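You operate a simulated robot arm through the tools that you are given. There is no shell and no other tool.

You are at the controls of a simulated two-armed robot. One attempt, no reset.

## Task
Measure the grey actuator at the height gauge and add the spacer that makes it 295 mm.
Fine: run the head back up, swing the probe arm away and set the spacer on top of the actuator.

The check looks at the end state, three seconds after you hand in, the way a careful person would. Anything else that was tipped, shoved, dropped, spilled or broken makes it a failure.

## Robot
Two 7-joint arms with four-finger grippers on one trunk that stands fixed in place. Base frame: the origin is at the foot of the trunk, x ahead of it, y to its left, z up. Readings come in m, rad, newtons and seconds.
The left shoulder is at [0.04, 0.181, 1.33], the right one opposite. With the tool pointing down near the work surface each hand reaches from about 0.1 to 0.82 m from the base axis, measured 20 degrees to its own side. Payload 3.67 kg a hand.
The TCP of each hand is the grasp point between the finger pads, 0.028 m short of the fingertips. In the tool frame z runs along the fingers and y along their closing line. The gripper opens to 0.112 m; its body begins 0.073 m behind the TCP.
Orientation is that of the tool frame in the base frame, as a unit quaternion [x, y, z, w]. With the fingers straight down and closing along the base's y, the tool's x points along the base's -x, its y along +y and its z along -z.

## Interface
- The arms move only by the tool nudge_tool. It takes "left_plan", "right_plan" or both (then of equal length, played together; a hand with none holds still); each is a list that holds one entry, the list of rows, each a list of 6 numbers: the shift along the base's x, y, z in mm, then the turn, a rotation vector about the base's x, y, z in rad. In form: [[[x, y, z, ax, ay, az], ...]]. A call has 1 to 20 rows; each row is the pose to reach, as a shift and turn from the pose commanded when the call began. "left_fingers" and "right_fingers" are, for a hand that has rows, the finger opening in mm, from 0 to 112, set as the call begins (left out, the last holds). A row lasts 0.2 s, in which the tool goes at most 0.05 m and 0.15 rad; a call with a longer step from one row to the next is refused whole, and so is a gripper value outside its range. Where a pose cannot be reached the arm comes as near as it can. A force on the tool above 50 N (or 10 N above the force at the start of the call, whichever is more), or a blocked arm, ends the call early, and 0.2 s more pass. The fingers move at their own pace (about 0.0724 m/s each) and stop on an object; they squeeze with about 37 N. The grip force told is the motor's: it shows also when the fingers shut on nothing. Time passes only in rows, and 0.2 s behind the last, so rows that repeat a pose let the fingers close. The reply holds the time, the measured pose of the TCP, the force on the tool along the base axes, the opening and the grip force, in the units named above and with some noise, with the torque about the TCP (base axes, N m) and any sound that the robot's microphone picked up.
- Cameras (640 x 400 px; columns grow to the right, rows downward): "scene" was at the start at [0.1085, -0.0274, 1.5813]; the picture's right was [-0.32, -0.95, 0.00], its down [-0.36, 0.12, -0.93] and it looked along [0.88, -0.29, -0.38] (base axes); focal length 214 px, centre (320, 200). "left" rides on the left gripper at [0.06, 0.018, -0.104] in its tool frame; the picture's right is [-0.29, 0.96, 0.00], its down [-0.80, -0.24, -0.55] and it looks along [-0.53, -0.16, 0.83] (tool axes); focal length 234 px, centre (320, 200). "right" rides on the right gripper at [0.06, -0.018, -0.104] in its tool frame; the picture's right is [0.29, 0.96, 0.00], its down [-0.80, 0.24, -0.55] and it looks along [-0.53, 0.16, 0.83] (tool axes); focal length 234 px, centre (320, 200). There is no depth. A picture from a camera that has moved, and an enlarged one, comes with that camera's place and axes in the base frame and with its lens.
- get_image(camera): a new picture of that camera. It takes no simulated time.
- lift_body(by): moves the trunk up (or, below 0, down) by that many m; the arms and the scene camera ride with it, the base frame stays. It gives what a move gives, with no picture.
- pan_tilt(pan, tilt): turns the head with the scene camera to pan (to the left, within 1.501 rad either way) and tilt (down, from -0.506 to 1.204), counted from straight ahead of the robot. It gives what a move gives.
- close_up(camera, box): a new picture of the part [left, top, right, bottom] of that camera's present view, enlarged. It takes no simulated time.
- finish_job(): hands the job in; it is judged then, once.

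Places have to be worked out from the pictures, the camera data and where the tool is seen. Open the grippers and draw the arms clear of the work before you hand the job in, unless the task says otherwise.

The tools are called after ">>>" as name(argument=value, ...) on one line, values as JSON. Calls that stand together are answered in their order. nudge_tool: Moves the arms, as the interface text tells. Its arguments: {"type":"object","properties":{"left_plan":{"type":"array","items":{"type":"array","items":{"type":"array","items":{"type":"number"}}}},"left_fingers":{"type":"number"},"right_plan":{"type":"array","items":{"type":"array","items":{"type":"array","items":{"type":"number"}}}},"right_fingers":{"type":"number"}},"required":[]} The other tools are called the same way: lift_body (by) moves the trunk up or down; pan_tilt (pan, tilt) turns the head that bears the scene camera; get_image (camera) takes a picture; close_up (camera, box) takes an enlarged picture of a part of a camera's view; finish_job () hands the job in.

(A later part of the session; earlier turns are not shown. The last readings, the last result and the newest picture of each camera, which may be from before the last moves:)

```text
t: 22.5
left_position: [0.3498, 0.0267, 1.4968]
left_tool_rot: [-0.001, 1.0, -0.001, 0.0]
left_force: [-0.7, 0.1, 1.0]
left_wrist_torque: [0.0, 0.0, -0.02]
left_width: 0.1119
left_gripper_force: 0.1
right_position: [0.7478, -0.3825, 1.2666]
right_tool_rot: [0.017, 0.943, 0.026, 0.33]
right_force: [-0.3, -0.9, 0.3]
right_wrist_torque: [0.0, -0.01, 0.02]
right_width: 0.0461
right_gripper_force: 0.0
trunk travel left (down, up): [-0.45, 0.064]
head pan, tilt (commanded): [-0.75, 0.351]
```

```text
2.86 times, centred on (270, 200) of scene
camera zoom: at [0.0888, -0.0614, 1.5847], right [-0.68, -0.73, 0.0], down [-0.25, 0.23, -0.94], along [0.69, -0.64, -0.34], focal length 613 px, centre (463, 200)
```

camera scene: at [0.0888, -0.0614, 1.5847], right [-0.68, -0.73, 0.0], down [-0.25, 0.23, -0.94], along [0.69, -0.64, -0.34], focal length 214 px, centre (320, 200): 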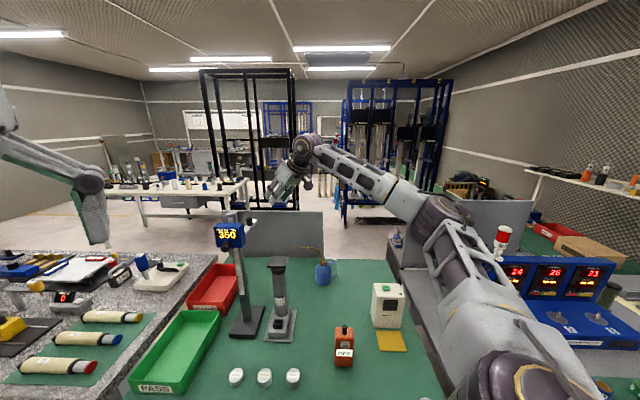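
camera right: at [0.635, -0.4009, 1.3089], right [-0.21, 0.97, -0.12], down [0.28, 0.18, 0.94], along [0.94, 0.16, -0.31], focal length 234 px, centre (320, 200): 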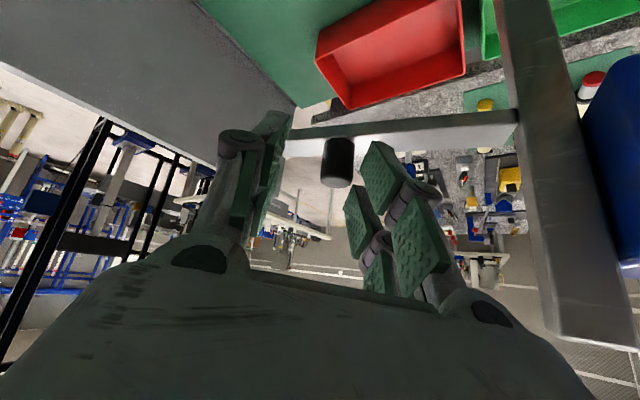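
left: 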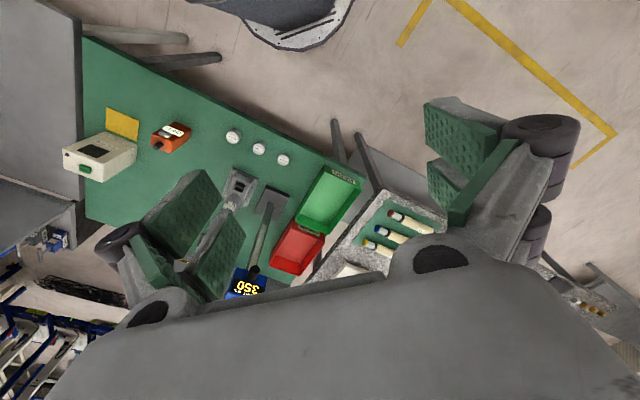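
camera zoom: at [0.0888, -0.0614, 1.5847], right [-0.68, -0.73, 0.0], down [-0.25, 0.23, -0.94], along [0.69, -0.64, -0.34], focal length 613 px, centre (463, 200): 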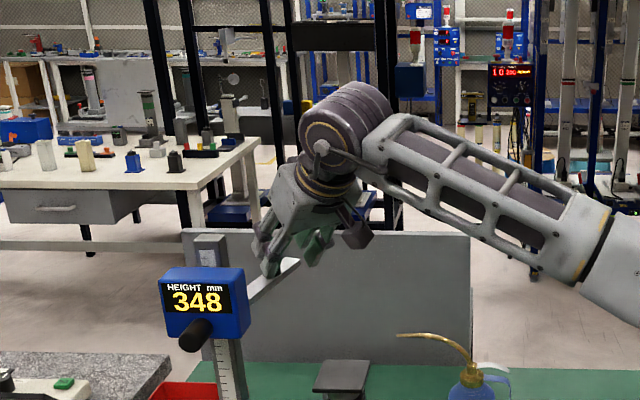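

The peg is centred between the pads (head now reads 348). I close on the peg with the pose held.

>>> nudge_tool(right_plan=[[[0, 0, 0, 0, 0, 0], [0, 0, 0, 0, 0, 0], [0, 0, 0, 0, 0, 0]]], right_fingers=10)

>>> get_image(camera="right")

>>> close_up(camera="scene", box=[190, 130, 350, 270])

```text
t: 23.3
left_position: [0.3497, 0.0258, 1.4967]
left_tool_rot: [0.0, 1.0, -0.001, -0.002]
left_force: [-0.9, -0.1, -0.2]
left_wrist_torque: [0.0, 0.01, 0.02]
left_width: 0.1117
left_gripper_force: 0.0
right_position: [0.7464, -0.3818, 1.2665]
right_tool_rot: [0.017, 0.943, 0.026, 0.331]
right_force: [1.2, -0.5, 0.7]
right_wrist_torque: [0.02, 0.01, 0.0]
right_width: 0.0099
right_gripper_force: 0.1
trunk travel left (down, up): [-0.45, 0.064]
head pan, tilt (commanded): [-0.75, 0.351]
```

```text
taken
camera right: at [0.635, -0.401, 1.3088], right [-0.21, 0.97, -0.12], down [0.28, 0.18, 0.94], along [0.94, 0.16, -0.31], focal length 234 px, centre (320, 200)
```

right: 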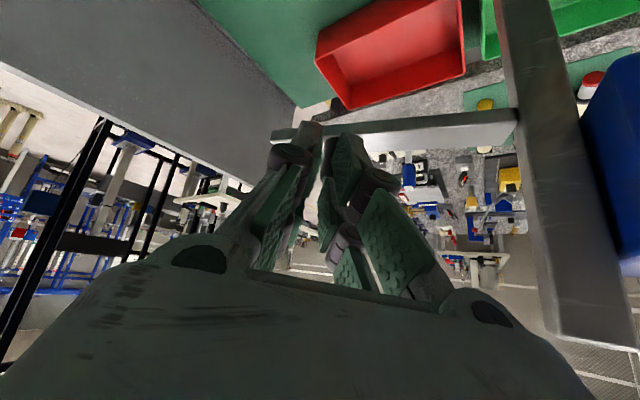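

```text
2.86 times, centred on (270, 200) of scene
camera zoom: at [0.0887, -0.0616, 1.5847], right [-0.68, -0.73, 0.0], down [-0.25, 0.23, -0.94], along [0.69, -0.64, -0.34], focal length 613 px, centre (463, 200)
```

zoom: 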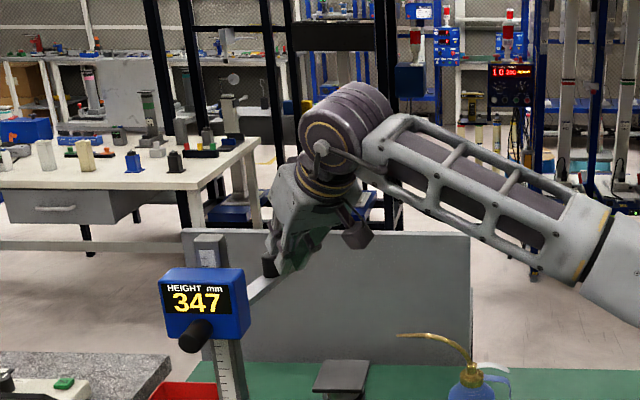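

The fingers closed on nothing: the peg is about 25 mm further out than I took it, at (0.773, −0.366) by both cameras. I raise the hand, open wide and watch whether the head keeps sinking on its own.

>>> nudge_tool(right_plan=[[[-5, -5, 15, 0, 0, 0], [-5, -10, 30, 0, 0, 0], [0, -15, 50, 0, 0, 0], [10, -18, 60, 0, 0, 0]]], right_fingers=100)

>>> get_image(camera="right")

>>> close_up(camera="scene", box=[190, 130, 350, 270])

```text
t: 24.3
left_position: [0.3498, 0.0279, 1.4966]
left_tool_rot: [-0.001, 1.0, -0.001, -0.001]
left_force: [-0.8, 0.2, 0.9]
left_wrist_torque: [0.0, 0.0, -0.06]
left_width: 0.1121
left_gripper_force: 0.1
right_position: [0.7594, -0.3989, 1.3256]
right_tool_rot: [0.017, 0.943, 0.026, 0.33]
right_force: [-0.6, -0.1, 0.8]
right_wrist_torque: [0.0, 0.04, 0.0]
right_width: 0.1
right_gripper_force: 0.0
trunk travel left (down, up): [-0.45, 0.064]
head pan, tilt (commanded): [-0.75, 0.351]
```

```text
taken
camera right: at [0.6462, -0.4178, 1.3686], right [-0.21, 0.97, -0.12], down [0.28, 0.18, 0.94], along [0.94, 0.16, -0.31], focal length 234 px, centre (320, 200)
```

right: 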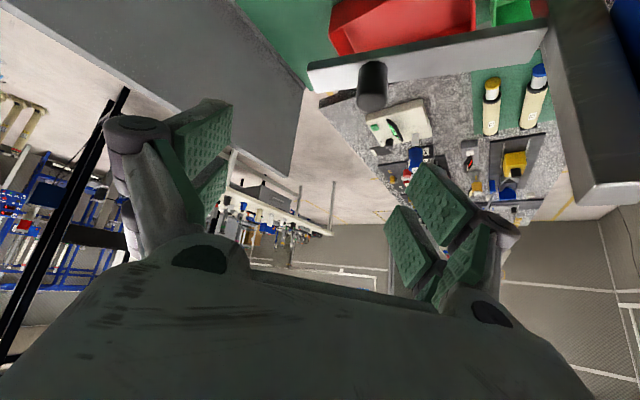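

```text
2.86 times, centred on (270, 200) of scene
camera zoom: at [0.0893, -0.0611, 1.5847], right [-0.68, -0.73, 0.0], down [-0.25, 0.23, -0.94], along [0.69, -0.64, -0.34], focal length 613 px, centre (463, 200)
```

zoom: 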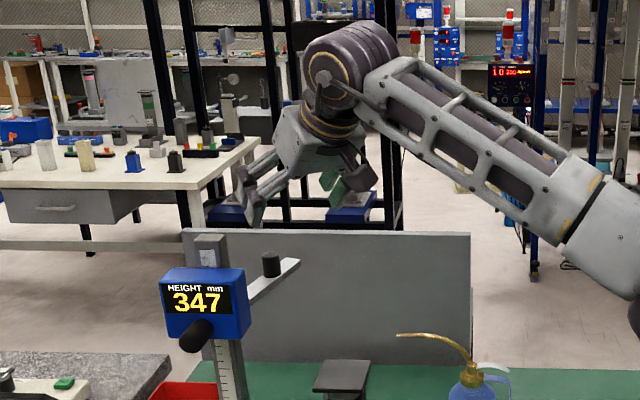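

The head holds at 347, so the fingertips had brushed the plate. Peg now (0.772, −0.368), arm at −59°. I come down again around it, slightly higher than before, with the peg inside the left pad.

>>> nudge_tool(right_plan=[[[9, 3, -10, 0, 0, 0], [18, 5, -25, 0, 0, 0], [18, 5, -40, 0, 0, 0], [18, 5, -55, 0, 0, 0]]])

>>> close_up(camera="right", box=[310, 70, 550, 220])

>>> close_up(camera="scene", box=[215, 160, 285, 230])

```text
t: 25.3
left_position: [0.349, 0.0253, 1.4962]
left_tool_rot: [-0.001, 1.0, -0.001, -0.001]
left_force: [-0.1, 0.8, -0.3]
left_wrist_torque: [0.02, 0.0, 0.0]
left_width: 0.1118
left_gripper_force: 0.1
right_position: [0.7766, -0.3954, 1.27]
right_tool_rot: [0.017, 0.943, 0.026, 0.331]
right_force: [0.6, 0.0, 0.2]
right_wrist_torque: [0.0, -0.04, -0.01]
right_width: 0.1
right_gripper_force: 0.2
trunk travel left (down, up): [-0.45, 0.064]
head pan, tilt (commanded): [-0.75, 0.351]
```

```text
2.67 times, centred on (430, 145) of right
camera zoom: at [0.6643, -0.4138, 1.3133], right [-0.21, 0.97, -0.12], down [0.28, 0.18, 0.94], along [0.94, 0.16, -0.31], focal length 624 px, centre (27, 347)
```

zoom: 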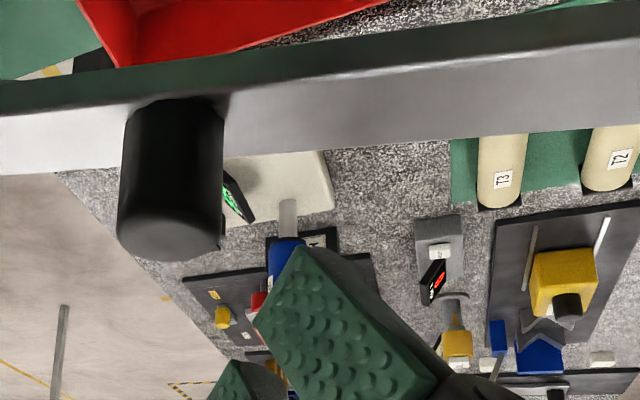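

```text
5.71 times, centred on (250, 195) of scene
camera zoom: at [0.0889, -0.0618, 1.5847], right [-0.68, -0.73, 0.0], down [-0.25, 0.23, -0.94], along [0.69, -0.64, -0.34], focal length 1226 px, centre (720, 229)
```

zoom: 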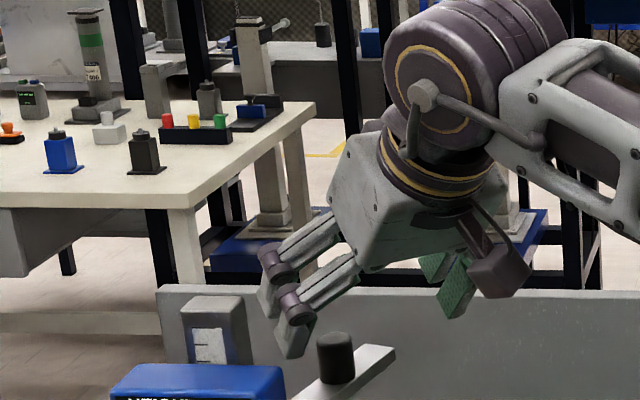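

From the scene view the fingertips overlap the peg by only about 8 mm, which is why it slipped out before. I go 13 mm lower and check again.

>>> nudge_tool(right_plan=[[[0, 0, -5, 0, 0, 0], [0, 0, -10, 0, 0, 0], [0, 0, -13, 0, 0, 0]]])

>>> close_up(camera="scene", box=[215, 160, 285, 230])

>>> close_up(camera="scene", box=[190, 200, 290, 280])

>>> close_up(camera="right", box=[310, 70, 550, 220])

```text
t: 26.1
left_position: [0.3492, 0.0278, 1.4964]
left_tool_rot: [-0.001, 1.0, -0.001, -0.001]
left_force: [-0.2, -0.7, -0.2]
left_wrist_torque: [0.01, 0.01, 0.02]
left_width: 0.1119
left_gripper_force: 0.1
right_position: [0.7755, -0.3952, 1.2578]
right_tool_rot: [0.017, 0.943, 0.026, 0.331]
right_force: [-0.1, 0.2, 0.0]
right_wrist_torque: [0.01, 0.01, -0.03]
right_width: 0.0997
right_gripper_force: 0.0
trunk travel left (down, up): [-0.45, 0.064]
head pan, tilt (commanded): [-0.75, 0.351]
```

```text
5.71 times, centred on (250, 195) of scene
camera zoom: at [0.0889, -0.0614, 1.5847], right [-0.68, -0.73, 0.0], down [-0.25, 0.23, -0.94], along [0.69, -0.64, -0.34], focal length 1226 px, centre (720, 229)
```

zoom: 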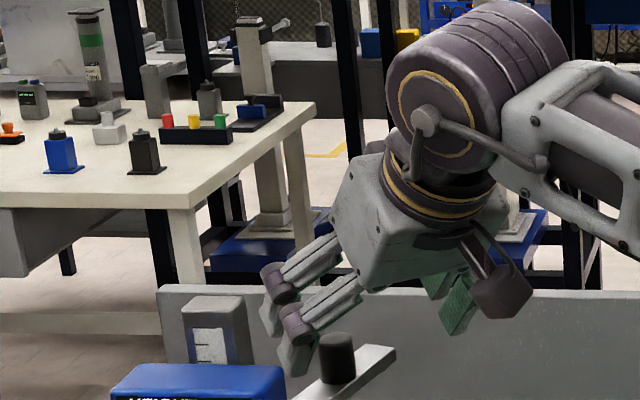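

```text
5.00 times, centred on (240, 240) of scene
camera zoom: at [0.0889, -0.0614, 1.5847], right [-0.68, -0.73, 0.0], down [-0.25, 0.23, -0.94], along [0.69, -0.64, -0.34], focal length 1072 px, centre (720, 0)
```

zoom: 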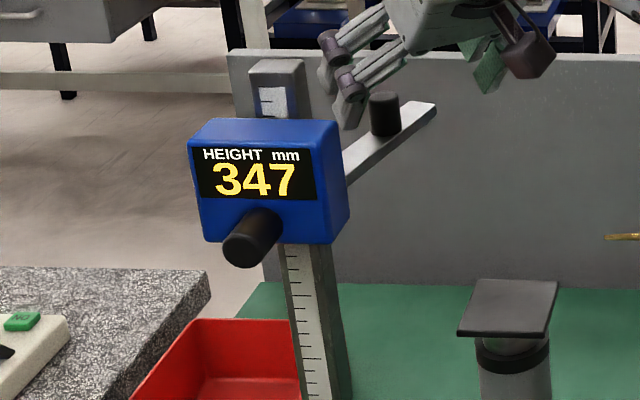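

```text
2.67 times, centred on (430, 145) of right
camera zoom: at [0.6635, -0.4133, 1.301], right [-0.21, 0.97, -0.12], down [0.28, 0.18, 0.94], along [0.94, 0.16, -0.31], focal length 624 px, centre (27, 347)
```

zoom: 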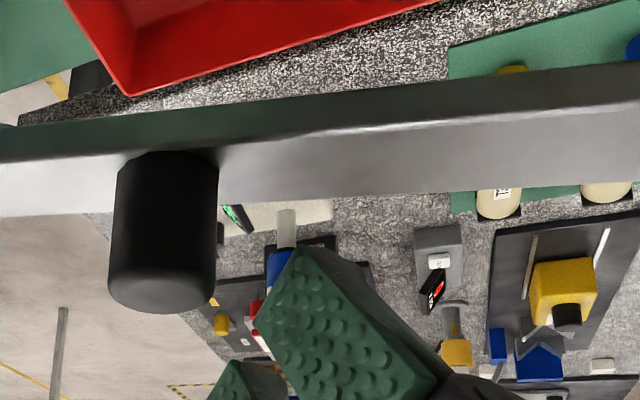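

Fingertips now overlap most of the peg's height and the head still reads 347. I push along the arc in small steps.

>>> nudge_tool(right_plan=[[[0, -8, 0, 0, 0, 0], [-1, -13, 0, 0, 0, 0], [-5, -16, 0, 0, 0, 0], [-9, -19, 0, 0, 0, 0], [-13, -21, 0, 0, 0, 0], [-17, -23, 0, 0, 0, 0]]])

>>> close_up(camera="scene", box=[190, 160, 310, 260])

>>> close_up(camera="right", box=[310, 70, 550, 220])

```text
t: 27.5
left_position: [0.3506, 0.0277, 1.4963]
left_tool_rot: [-0.001, 1.0, 0.0, -0.001]
left_force: [-0.5, 0.0, 1.0]
left_wrist_torque: [0.02, -0.04, 0.02]
left_width: 0.1121
left_gripper_force: 0.1
right_position: [0.7587, -0.4168, 1.2596]
right_tool_rot: [0.016, 0.944, 0.026, 0.329]
right_force: [-1.1, 5.3, -1.6]
right_wrist_torque: [-0.01, -0.01, 0.11]
right_width: 0.1026
right_gripper_force: 1.9
trunk travel left (down, up): [-0.45, 0.064]
head pan, tilt (commanded): [-0.75, 0.351]
```

```text
4.00 times, centred on (250, 210) of scene
camera zoom: at [0.0888, -0.0605, 1.5847], right [-0.68, -0.73, 0.0], down [-0.25, 0.23, -0.94], along [0.69, -0.64, -0.34], focal length 858 px, centre (600, 160)
```

zoom: 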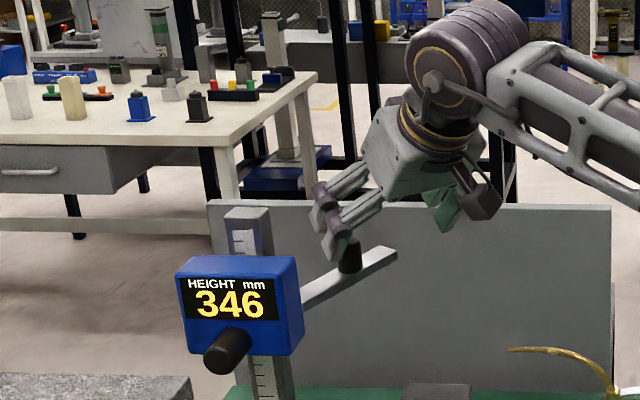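

```text
2.67 times, centred on (430, 145) of right
camera zoom: at [0.647, -0.4352, 1.3018], right [-0.21, 0.97, -0.12], down [0.28, 0.18, 0.94], along [0.94, 0.17, -0.31], focal length 624 px, centre (27, 347)
```

zoom: 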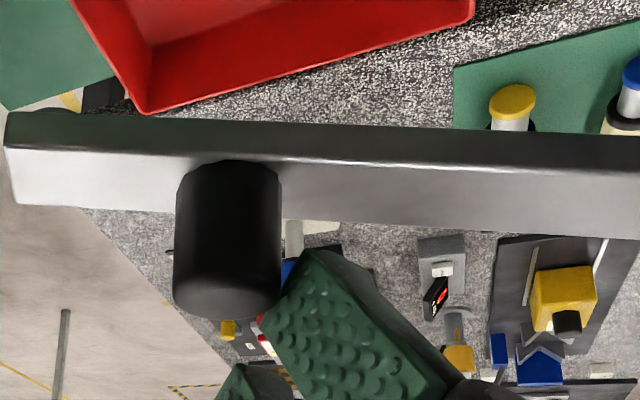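

Good contact: the peg is at (0.755, −0.377), arm at −69°. I drag it a bit further in −x before gripping, to gain room from the post.

>>> nudge_tool(right_plan=[[[-4, -1, 0, 0, 0, 0], [-8, -2, 0, 0, 0, 0], [-12, -3, 0, 0, 0, 0], [-16, -4, 0, 0, 0, 0]]])

>>> close_up(camera="right", box=[310, 70, 550, 220])

```text
t: 28.5
left_position: [0.349, 0.0273, 1.4962]
left_tool_rot: [-0.001, 1.0, -0.001, -0.001]
left_force: [0.0, -0.5, 0.1]
left_wrist_torque: [-0.01, 0.01, 0.02]
left_width: 0.1119
left_gripper_force: 0.1
right_position: [0.7423, -0.4191, 1.2593]
right_tool_rot: [0.017, 0.944, 0.026, 0.33]
right_force: [0.3, 6.1, -1.5]
right_wrist_torque: [0.0, -0.05, -0.07]
right_width: 0.102
right_gripper_force: 2.0
trunk travel left (down, up): [-0.45, 0.064]
head pan, tilt (commanded): [-0.75, 0.351]
```

```text
2.67 times, centred on (430, 145) of right
camera zoom: at [0.6308, -0.4389, 1.3016], right [-0.21, 0.97, -0.12], down [0.28, 0.18, 0.94], along [0.94, 0.16, -0.31], focal length 624 px, centre (27, 347)
```

zoom: 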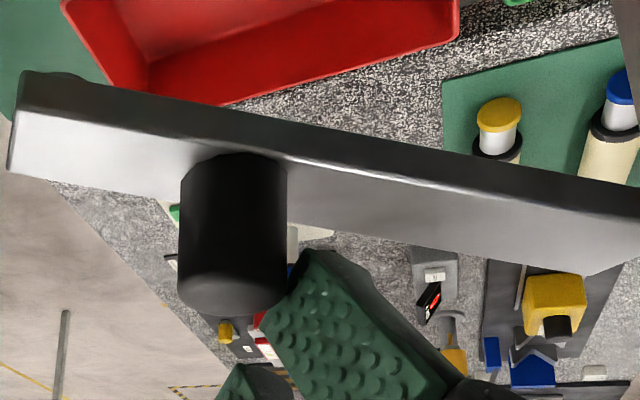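

Friction dragged it to about −79°, peg (0.736, −0.380). Now I centre the hand on the peg with the fingers narrowing in step.

>>> nudge_tool(right_plan=[[[-1, 14, 0, 0, 0, 0], [-2, 28, 0, 0, 0, 0], [-4, 36, 0, 0, 0, 0], [-4, 39, 0, 0, 0, 0]]], right_fingers=44)

>>> get_image(camera="right")

>>> close_up(camera="scene", box=[190, 160, 310, 260])

```text
t: 29.5
left_position: [0.3503, 0.0273, 1.4969]
left_tool_rot: [-0.001, 1.0, 0.0, -0.001]
left_force: [0.8, -0.5, 0.6]
left_wrist_torque: [-0.03, -0.01, -0.02]
left_width: 0.1121
left_gripper_force: 0.1
right_position: [0.7384, -0.3828, 1.2591]
right_tool_rot: [0.018, 0.943, 0.025, 0.33]
right_force: [1.0, 0.5, -0.3]
right_wrist_torque: [-0.02, -0.04, 0.0]
right_width: 0.044
right_gripper_force: 0.0
trunk travel left (down, up): [-0.45, 0.064]
head pan, tilt (commanded): [-0.75, 0.351]
```

```text
taken
camera right: at [0.6262, -0.4017, 1.3017], right [-0.21, 0.97, -0.12], down [0.28, 0.18, 0.94], along [0.94, 0.16, -0.31], focal length 234 px, centre (320, 200)
```

right: 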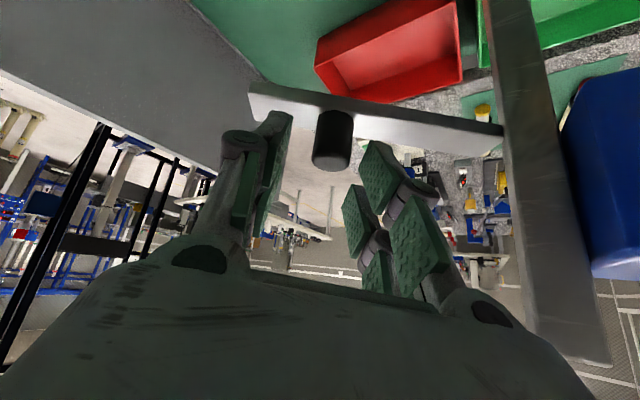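

```text
4.00 times, centred on (250, 210) of scene
camera zoom: at [0.0885, -0.0611, 1.5847], right [-0.68, -0.73, 0.0], down [-0.25, 0.23, -0.94], along [0.69, -0.64, -0.34], focal length 858 px, centre (600, 160)
```

zoom: 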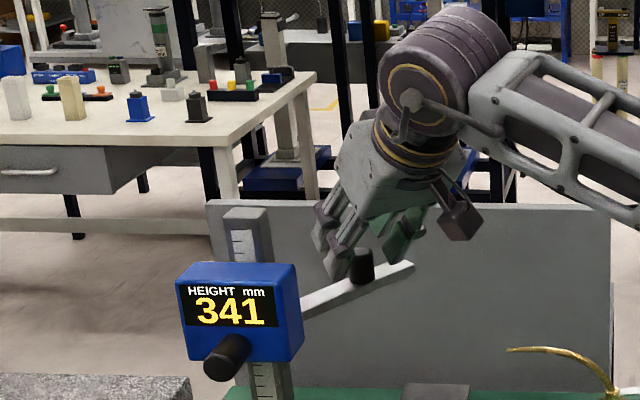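

The peg sits centred between the pads at (0.736, −0.379); the head has crept to 341. I lower 8 mm to keep good overlap, then close on the peg.

>>> nudge_tool(right_plan=[[[-1, 3, -4, 0, 0, 0], [-1, 3, -8, 0, 0, 0]]])

>>> nudge_tool(right_plan=[[[0, 0, 0, 0, 0, 0], [0, 0, 0, 0, 0, 0], [0, 0, 0, 0, 0, 0]]], right_fingers=8)

>>> get_image(camera="right")

>>> close_up(camera="scene", box=[190, 160, 310, 260])

```text
t: 30.1
left_position: [0.3494, 0.027, 1.4979]
left_tool_rot: [0.0, 1.0, 0.0, -0.001]
left_force: [0.1, 0.0, 0.3]
left_wrist_torque: [0.01, 0.0, 0.02]
left_width: 0.1123
left_gripper_force: 0.1
right_position: [0.7374, -0.3785, 1.2528]
right_tool_rot: [0.017, 0.943, 0.025, 0.332]
right_force: [-0.2, 0.8, 1.8]
right_wrist_torque: [-0.1, -0.01, 0.02]
right_width: 0.0447
right_gripper_force: 0.4
trunk travel left (down, up): [-0.45, 0.064]
head pan, tilt (commanded): [-0.75, 0.351]
```

```text
t: 30.9
left_position: [0.3495, 0.0265, 1.4965]
left_tool_rot: [0.0, 1.0, -0.001, -0.001]
left_force: [0.6, -0.4, 0.0]
left_wrist_torque: [-0.01, 0.01, -0.02]
left_width: 0.112
left_gripper_force: 0.0
right_position: [0.7375, -0.3808, 1.2507]
right_tool_rot: [0.017, 0.944, 0.026, 0.33]
right_force: [0.1, -0.5, -1.4]
right_wrist_torque: [-0.87, -0.28, -0.03]
right_width: 0.0215
right_gripper_force: 45.6
trunk travel left (down, up): [-0.45, 0.064]
head pan, tilt (commanded): [-0.75, 0.351]
```

```text
taken
camera right: at [0.6256, -0.3988, 1.2932], right [-0.21, 0.97, -0.12], down [0.28, 0.18, 0.94], along [0.94, 0.16, -0.31], focal length 234 px, centre (320, 200)
```

right: 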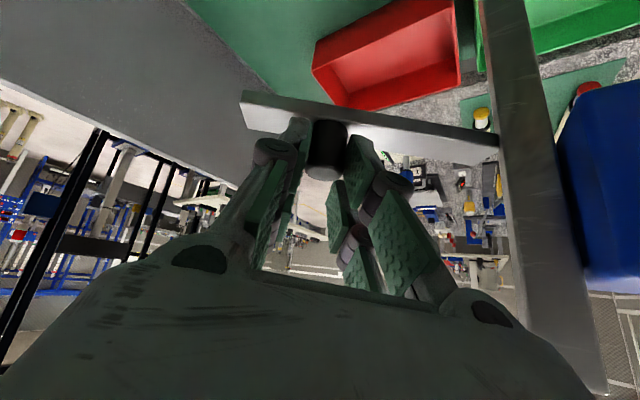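

```text
4.00 times, centred on (250, 210) of scene
camera zoom: at [0.089, -0.0616, 1.5847], right [-0.68, -0.73, 0.0], down [-0.25, 0.23, -0.94], along [0.69, -0.64, -0.34], focal length 858 px, centre (600, 160)
```

zoom: 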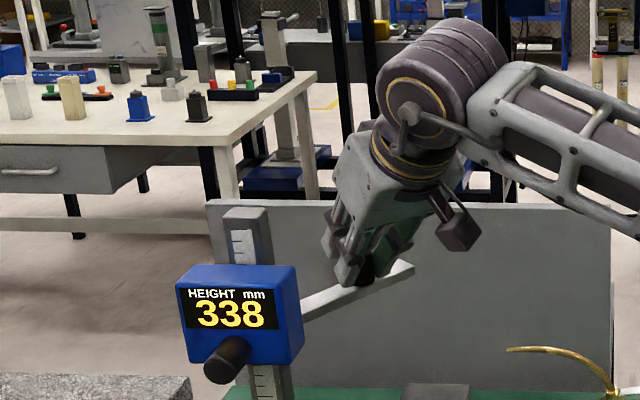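

Gripped: width 21.5 mm, grip force 45 N. I swing the arm around the post with small steps along the arc (radius 0.109 m) and check halfway.

>>> nudge_tool(right_plan=[[[-4, -0.6, 0, 0, 0, 0], [-8, -1, 0, 0, 0, 0], [-12.4, -1.5, 0, 0, 0, 0], [-17, -1.8, 0, 0, 0, 0], [-21, -1.8, 0, 0, 0, 0], [-25.7, -1.7, 0, 0, 0, 0], [-30, -1.2, 0, 0, 0, 0], [-34.5, -0.7, 0, 0, 0, 0], [-38.9, -0.1, 0, 0, 0, 0]]])

>>> get_image(camera="right")

>>> close_up(camera="scene", box=[190, 160, 350, 300])

```text
t: 32.9
left_position: [0.3517, 0.0279, 1.4953]
left_tool_rot: [-0.002, 1.0, -0.001, -0.001]
left_force: [0.7, 0.5, 0.3]
left_wrist_torque: [-0.03, -0.03, -0.04]
left_width: 0.1121
left_gripper_force: 0.1
right_position: [0.7006, -0.3783, 1.251]
right_tool_rot: [0.017, 0.943, 0.026, 0.33]
right_force: [7.2, 11.4, -4.1]
right_wrist_torque: [-0.09, -0.09, -0.16]
right_width: 0.021
right_gripper_force: 45.0
trunk travel left (down, up): [-0.45, 0.064]
head pan, tilt (commanded): [-0.75, 0.351]
```

```text
taken
camera right: at [0.5883, -0.3959, 1.2935], right [-0.21, 0.97, -0.12], down [0.28, 0.18, 0.94], along [0.94, 0.17, -0.31], focal length 234 px, centre (320, 200)
```

right: 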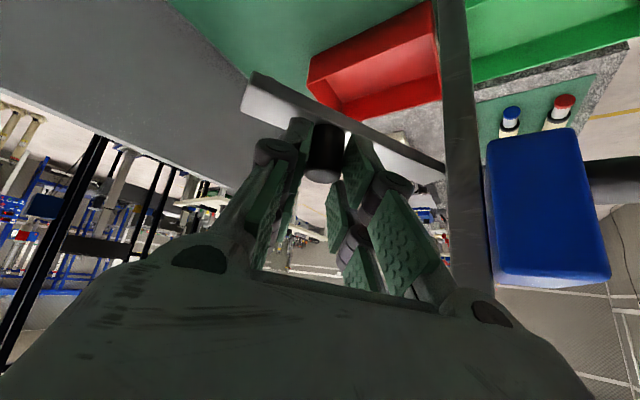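

```text
2.86 times, centred on (270, 230) of scene
camera zoom: at [0.091, -0.0592, 1.5847], right [-0.68, -0.73, 0.0], down [-0.25, 0.23, -0.94], along [0.69, -0.64, -0.34], focal length 613 px, centre (463, 114)
```

zoom: 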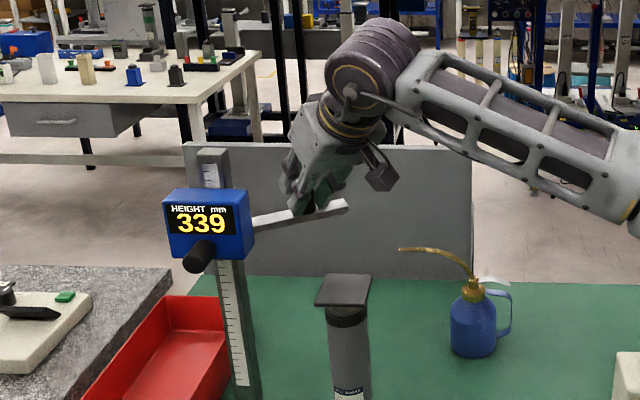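

The arm follows; a sideways pull of 11 N says my radius is ~3 mm too large. I tighten the path slightly and continue.

>>> nudge_tool(right_plan=[[[-3, 3, 0, 0, 0, 0], [-7, 4.5, 0, 0, 0, 0], [-11, 6, 0, 0, 0, 0], [-15, 7.5, 0, 0, 0, 0], [-19, 9.3, 0, 0, 0, 0]]])

>>> close_up(camera="scene", box=[190, 160, 350, 300])

```text
t: 34.1
left_position: [0.3512, 0.0277, 1.4968]
left_tool_rot: [0.0, 1.0, -0.002, -0.001]
left_force: [0.4, -0.2, 0.0]
left_wrist_torque: [0.02, -0.01, 0.04]
left_width: 0.1118
left_gripper_force: 0.0
right_position: [0.6798, -0.3694, 1.2506]
right_tool_rot: [0.016, 0.944, 0.026, 0.33]
right_force: [8.1, 6.9, -1.4]
right_wrist_torque: [0.0, -0.61, -0.2]
right_width: 0.0212
right_gripper_force: 44.8
trunk travel left (down, up): [-0.45, 0.064]
head pan, tilt (commanded): [-0.75, 0.351]
```

```text
2.86 times, centred on (270, 230) of scene
camera zoom: at [0.0905, -0.0603, 1.5846], right [-0.68, -0.73, 0.0], down [-0.25, 0.23, -0.94], along [0.69, -0.64, -0.34], focal length 613 px, centre (463, 114)
```

zoom: 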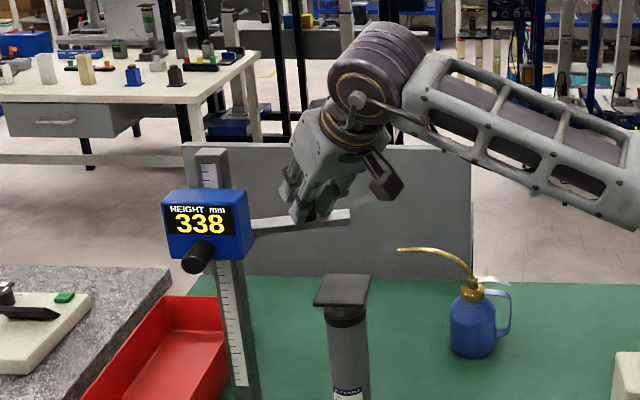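

The gauge base stays put while the arm swings with it. I continue the arc, drawn in slightly more.

>>> nudge_tool(right_plan=[[[-3, 3.5, 0, 0, 0, 0], [-7, 5.5, 0, 0, 0, 0], [-11, 8, 0, 0, 0, 0], [-14, 10.2, 0, 0, 0, 0], [-17, 12.5, 0, 0, 0, 0]]])

>>> close_up(camera="scene", box=[190, 160, 350, 300])

>>> get_image(camera="right")

```text
t: 35.3
left_position: [0.351, 0.0258, 1.4965]
left_tool_rot: [0.0, 1.0, -0.001, -0.001]
left_force: [0.2, -0.1, -0.4]
left_wrist_torque: [0.01, -0.02, -0.02]
left_width: 0.112
left_gripper_force: 0.0
right_position: [0.6648, -0.3591, 1.2491]
right_tool_rot: [0.019, 0.943, 0.025, 0.33]
right_force: [4.4, -2.4, -1.8]
right_wrist_torque: [-0.5, -0.39, -0.39]
right_width: 0.021
right_gripper_force: 45.2
trunk travel left (down, up): [-0.45, 0.064]
head pan, tilt (commanded): [-0.75, 0.351]
```

```text
2.86 times, centred on (270, 230) of scene
camera zoom: at [0.0899, -0.062, 1.5846], right [-0.68, -0.73, 0.0], down [-0.25, 0.23, -0.94], along [0.69, -0.64, -0.34], focal length 613 px, centre (463, 114)
```

zoom: 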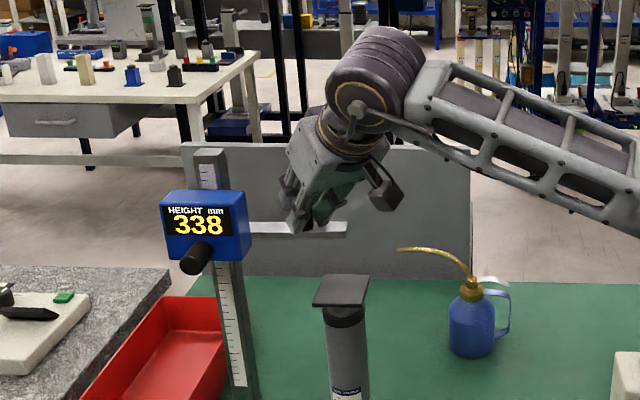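

```text
taken
camera right: at [0.5513, -0.3772, 1.2928], right [-0.21, 0.97, -0.12], down [0.28, 0.18, 0.94], along [0.94, 0.16, -0.31], focal length 234 px, centre (320, 200)
```

right: 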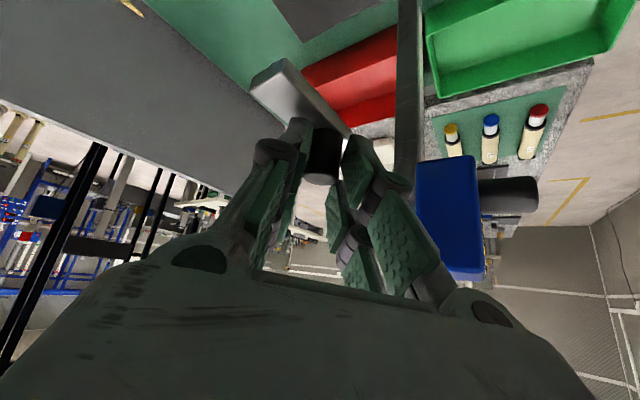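

By the scene view the arm's tip is now right over the actuator's top plate. I zoom in to verify.

>>> close_up(camera="scene", box=[225, 195, 305, 265])

>>> get_image(camera="left")

```text
5.71 times, centred on (265, 230) of scene
camera zoom: at [0.0899, -0.062, 1.5846], right [-0.68, -0.73, 0.0], down [-0.25, 0.23, -0.94], along [0.69, -0.64, -0.34], focal length 1226 px, centre (634, 29)
```

zoom: 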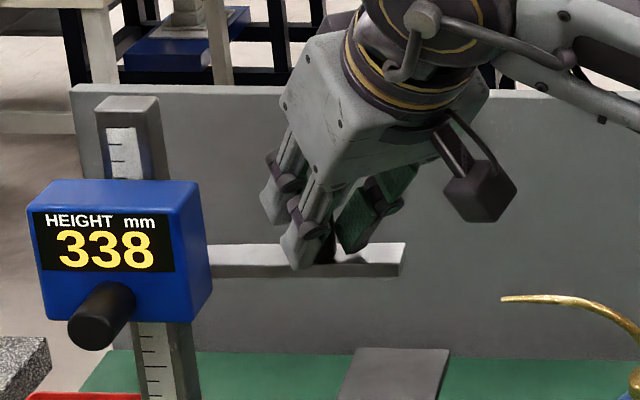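

```text
taken
camera left: at [0.2914, 0.0424, 1.6018], right [0.29, 0.96, 0.0], down [0.8, -0.24, 0.55], along [0.53, -0.16, -0.83], focal length 234 px, centre (320, 200)
```

left: 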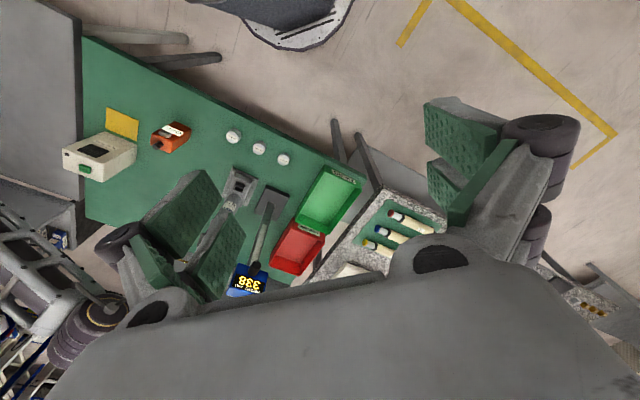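

>>> close_up(camera="scene", box=[255, 218, 290, 248])

>>> close_up(camera="right", box=[220, 40, 400, 170])

```text
13.33 times, centred on (272, 233) of scene
camera zoom: at [0.0899, -0.062, 1.5846], right [-0.68, -0.73, 0.0], down [-0.25, 0.23, -0.94], along [0.69, -0.64, -0.34], focal length 2860 px, centre (953, -240)
```

zoom: 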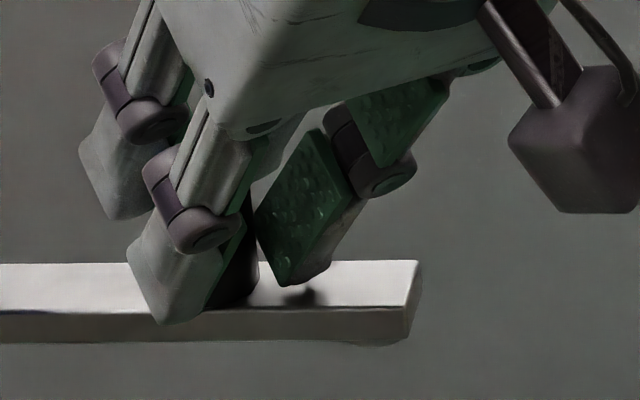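

```text
3.08 times, centred on (310, 105) of right
camera zoom: at [0.5513, -0.3772, 1.2928], right [-0.21, 0.97, -0.12], down [0.28, 0.18, 0.94], along [0.94, 0.16, -0.31], focal length 720 px, centre (351, 492)
```

zoom: 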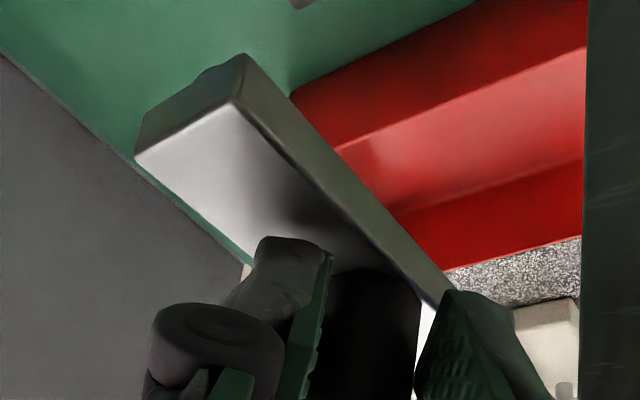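

The small foot under the tip projects onto the actuator plate's centre within about 7 mm. I lower the head 20 mm via the gripped peg and look at the display and forces.

>>> nudge_tool(right_plan=[[[0, 0, -5, 0, 0, 0], [0, 0, -10, 0, 0, 0], [0, 0, -15, 0, 0, 0], [0, 0, -20, 0, 0, 0]]])

>>> close_up(camera="scene", box=[190, 180, 310, 270])

```text
t: 36.3
left_position: [0.3504, 0.0269, 1.4975]
left_tool_rot: [-0.001, 1.0, 0.0, 0.0]
left_force: [1.3, 0.3, -0.5]
left_wrist_torque: [0.01, 0.03, 0.0]
left_width: 0.1119
left_gripper_force: 0.1
right_position: [0.6624, -0.3584, 1.2314]
right_tool_rot: [0.016, 0.943, 0.027, 0.331]
right_force: [3.1, -1.3, 2.1]
right_wrist_torque: [-0.43, -0.94, -0.23]
right_width: 0.021
right_gripper_force: 44.8
trunk travel left (down, up): [-0.45, 0.064]
head pan, tilt (commanded): [-0.75, 0.351]
```

```text
4.44 times, centred on (250, 225) of scene
camera zoom: at [0.089, -0.0618, 1.5847], right [-0.68, -0.73, 0.0], down [-0.25, 0.23, -0.94], along [0.69, -0.64, -0.34], focal length 953 px, centre (631, 89)
```

zoom: 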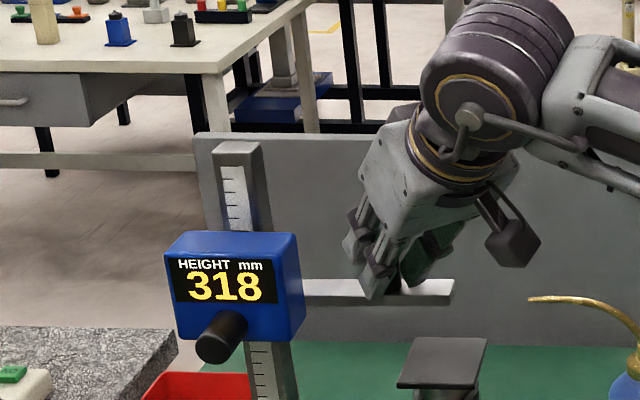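

The head followed to 318 with only ~2 N. I lower another 32 mm, to about 286.

>>> nudge_tool(right_plan=[[[0, 0, -5, 0, 0, 0], [0, 0, -10, 0, 0, 0], [0, 0, -15, 0, 0, 0], [0, 0, -20, 0, 0, 0], [0, 0, -25, 0, 0, 0], [0, 0, -29, 0, 0, 0], [0, 0, -32, 0, 0, 0]]])

>>> close_up(camera="scene", box=[190, 180, 310, 270])

>>> close_up(camera="scene", box=[255, 230, 305, 270])

```text
t: 37.9
left_position: [0.3508, 0.0269, 1.4956]
left_tool_rot: [0.0, 1.0, -0.001, -0.001]
left_force: [-0.6, 0.1, -0.4]
left_wrist_torque: [-0.03, -0.01, -0.02]
left_width: 0.1123
left_gripper_force: 0.2
right_position: [0.6614, -0.357, 1.1986]
right_tool_rot: [0.017, 0.943, 0.026, 0.331]
right_force: [1.4, 0.1, 1.4]
right_wrist_torque: [-0.3, -0.65, -0.09]
right_width: 0.0207
right_gripper_force: 45.2
trunk travel left (down, up): [-0.45, 0.064]
head pan, tilt (commanded): [-0.75, 0.351]
```

```text
4.44 times, centred on (250, 225) of scene
camera zoom: at [0.0889, -0.0613, 1.5847], right [-0.68, -0.73, 0.0], down [-0.25, 0.23, -0.94], along [0.69, -0.64, -0.34], focal length 953 px, centre (631, 89)
```

zoom: 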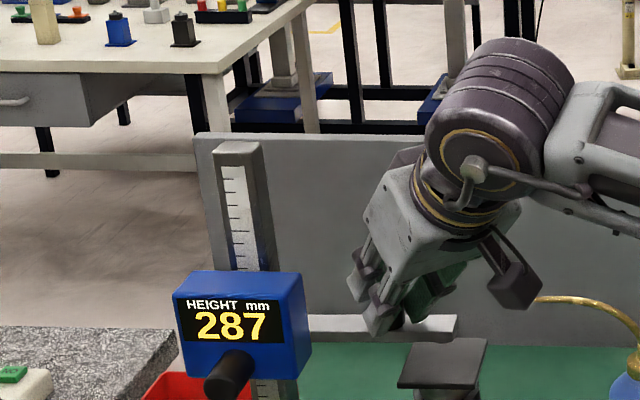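

```text
10.00 times, centred on (280, 250) of scene
camera zoom: at [0.0889, -0.0613, 1.5847], right [-0.68, -0.73, 0.0], down [-0.25, 0.23, -0.94], along [0.69, -0.64, -0.34], focal length 2145 px, centre (720, -300)
```

zoom: 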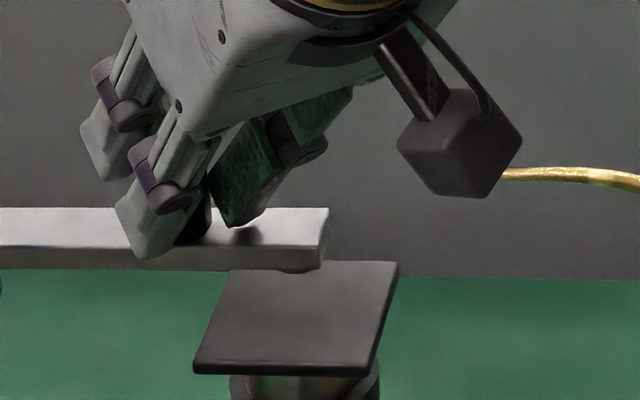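

287 now, and the foot will land close to the plate's centre. I lower 9 mm, then go in fine steps.

>>> nudge_tool(right_plan=[[[0, 0, -3, 0, 0, 0], [0, 0, -6, 0, 0, 0], [0, 0, -9, 0, 0, 0]]])

>>> close_up(camera="scene", box=[190, 200, 310, 280])

>>> close_up(camera="scene", box=[255, 230, 305, 270])

```text
t: 38.7
left_position: [0.3507, 0.0272, 1.4968]
left_tool_rot: [-0.001, 1.0, -0.001, -0.001]
left_force: [0.7, -0.4, -0.2]
left_wrist_torque: [0.0, -0.01, 0.01]
left_width: 0.1117
left_gripper_force: 0.0
right_position: [0.6631, -0.3573, 1.1883]
right_tool_rot: [0.017, 0.943, 0.026, 0.331]
right_force: [2.0, 0.9, 0.8]
right_wrist_torque: [-0.32, -0.24, -0.09]
right_width: 0.021
right_gripper_force: 44.6
trunk travel left (down, up): [-0.45, 0.064]
head pan, tilt (commanded): [-0.75, 0.351]
```

```text
5.00 times, centred on (250, 240) of scene
camera zoom: at [0.0889, -0.0612, 1.5847], right [-0.68, -0.73, 0.0], down [-0.25, 0.23, -0.94], along [0.69, -0.64, -0.34], focal length 1072 px, centre (670, 0)
```

zoom: 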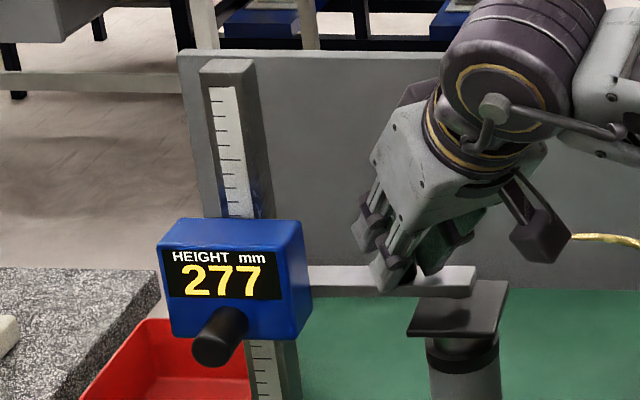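

```text
10.00 times, centred on (280, 250) of scene
camera zoom: at [0.0889, -0.0612, 1.5847], right [-0.68, -0.73, 0.0], down [-0.25, 0.23, -0.94], along [0.69, -0.64, -0.34], focal length 2145 px, centre (720, -300)
```

zoom: 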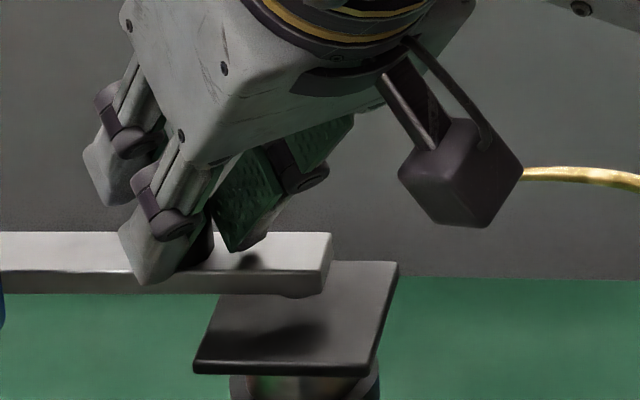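

277 and still in the air (the shadow is apart from the foot). I lower 3 mm in 1 mm steps.

>>> nudge_tool(right_plan=[[[0, 0, -1, 0, 0, 0], [0, 0, -2, 0, 0, 0], [0, 0, -3, 0, 0, 0]]])

>>> close_up(camera="scene", box=[190, 200, 310, 280])

>>> close_up(camera="scene", box=[255, 230, 305, 270])

```text
t: 39.5
left_position: [0.3492, 0.0267, 1.4972]
left_tool_rot: [-0.001, 1.0, -0.001, -0.001]
left_force: [0.1, -1.4, -0.2]
left_wrist_torque: [0.03, -0.03, -0.02]
left_width: 0.112
left_gripper_force: 0.2
right_position: [0.6628, -0.3572, 1.1874]
right_tool_rot: [0.017, 0.944, 0.026, 0.33]
right_force: [-0.8, 1.3, 0.7]
right_wrist_torque: [-0.25, -0.27, 0.1]
right_width: 0.0208
right_gripper_force: 44.8
trunk travel left (down, up): [-0.45, 0.064]
head pan, tilt (commanded): [-0.75, 0.351]
```

```text
5.00 times, centred on (250, 240) of scene
camera zoom: at [0.0885, -0.0613, 1.5847], right [-0.68, -0.73, 0.0], down [-0.25, 0.23, -0.94], along [0.69, -0.64, -0.34], focal length 1072 px, centre (670, 0)
```

zoom: 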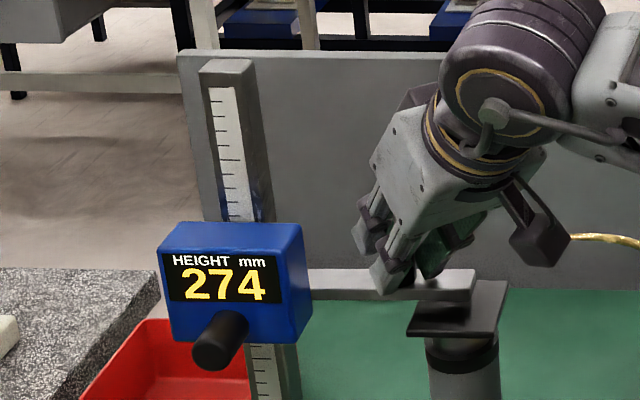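

```text
10.00 times, centred on (280, 250) of scene
camera zoom: at [0.0885, -0.0613, 1.5847], right [-0.68, -0.73, 0.0], down [-0.25, 0.23, -0.94], along [0.69, -0.64, -0.34], focal length 2145 px, centre (720, -300)
```

zoom: 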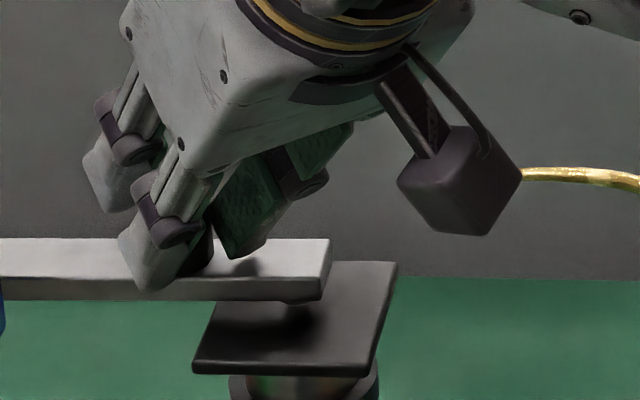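

274 and no force yet; still a small gap above the plate. I continue 3 mm more in 1 mm steps.

>>> nudge_tool(right_plan=[[[0, 0, -1, 0, 0, 0], [0, 0, -2, 0, 0, 0], [0, 0, -3, 0, 0, 0]]])

>>> close_up(camera="scene", box=[190, 200, 310, 280])

>>> close_up(camera="scene", box=[255, 230, 305, 270])

```text
t: 40.3
left_position: [0.3486, 0.028, 1.4971]
left_tool_rot: [-0.001, 1.0, -0.001, -0.001]
left_force: [0.9, -0.2, 0.4]
left_wrist_torque: [-0.01, 0.01, -0.02]
left_width: 0.1119
left_gripper_force: 0.1
right_position: [0.6627, -0.3566, 1.1827]
right_tool_rot: [0.018, 0.943, 0.026, 0.331]
right_force: [0.5, 0.5, 0.1]
right_wrist_torque: [-0.22, -0.45, 0.07]
right_width: 0.0208
right_gripper_force: 45.1
trunk travel left (down, up): [-0.45, 0.064]
head pan, tilt (commanded): [-0.75, 0.351]
```

```text
5.00 times, centred on (250, 240) of scene
camera zoom: at [0.0886, -0.0613, 1.5847], right [-0.68, -0.73, 0.0], down [-0.25, 0.23, -0.94], along [0.69, -0.64, -0.34], focal length 1072 px, centre (670, 0)
```

zoom: 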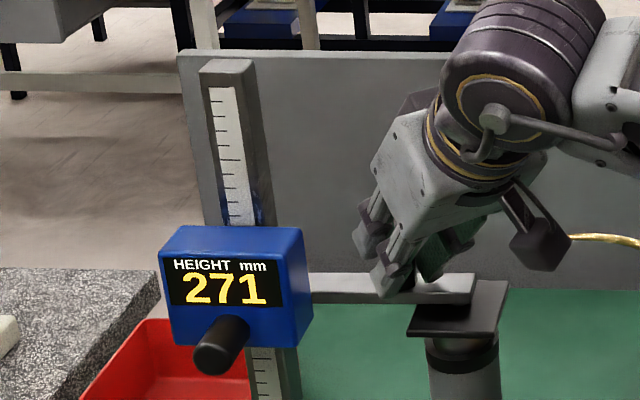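

```text
10.00 times, centred on (280, 250) of scene
camera zoom: at [0.0886, -0.0613, 1.5847], right [-0.68, -0.73, 0.0], down [-0.25, 0.23, -0.94], along [0.69, -0.64, -0.34], focal length 2145 px, centre (720, -300)
```

zoom: 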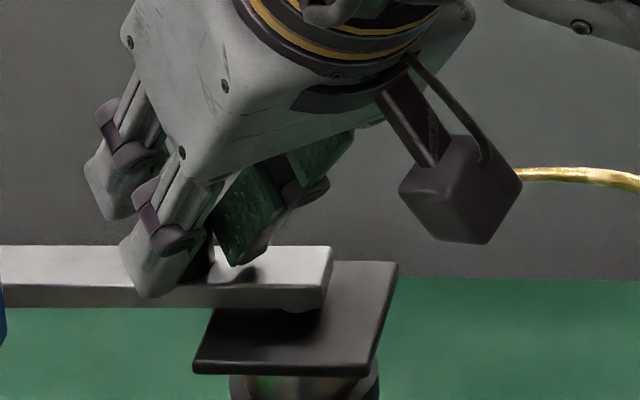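

271; the foot's shadow has nearly merged with it. I go down 1 mm and check.

>>> nudge_tool(right_plan=[[[0, 0, -0.5, 0, 0, 0], [0, 0, -1, 0, 0, 0], [0, 0, -1, 0, 0, 0]]])

>>> close_up(camera="scene", box=[190, 200, 310, 280])

```text
t: 41.1
left_position: [0.3491, 0.026, 1.4965]
left_tool_rot: [-0.001, 1.0, -0.001, -0.001]
left_force: [0.8, 0.1, -0.4]
left_wrist_torque: [0.0, 0.03, -0.01]
left_width: 0.1118
left_gripper_force: 0.2
right_position: [0.6636, -0.3575, 1.1824]
right_tool_rot: [0.017, 0.943, 0.026, 0.33]
right_force: [-2.2, 0.7, -0.3]
right_wrist_torque: [-0.19, -0.32, 0.15]
right_width: 0.0206
right_gripper_force: 44.7
trunk travel left (down, up): [-0.45, 0.064]
head pan, tilt (commanded): [-0.75, 0.351]
```

```text
5.00 times, centred on (250, 240) of scene
camera zoom: at [0.0882, -0.0615, 1.5847], right [-0.68, -0.73, 0.0], down [-0.25, 0.23, -0.94], along [0.69, -0.64, -0.34], focal length 1072 px, centre (670, 0)
```

zoom: 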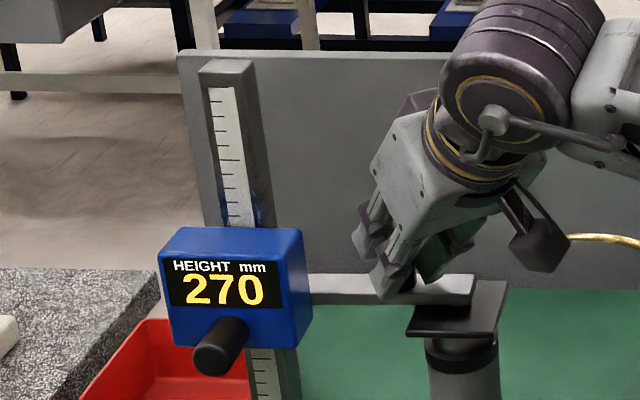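

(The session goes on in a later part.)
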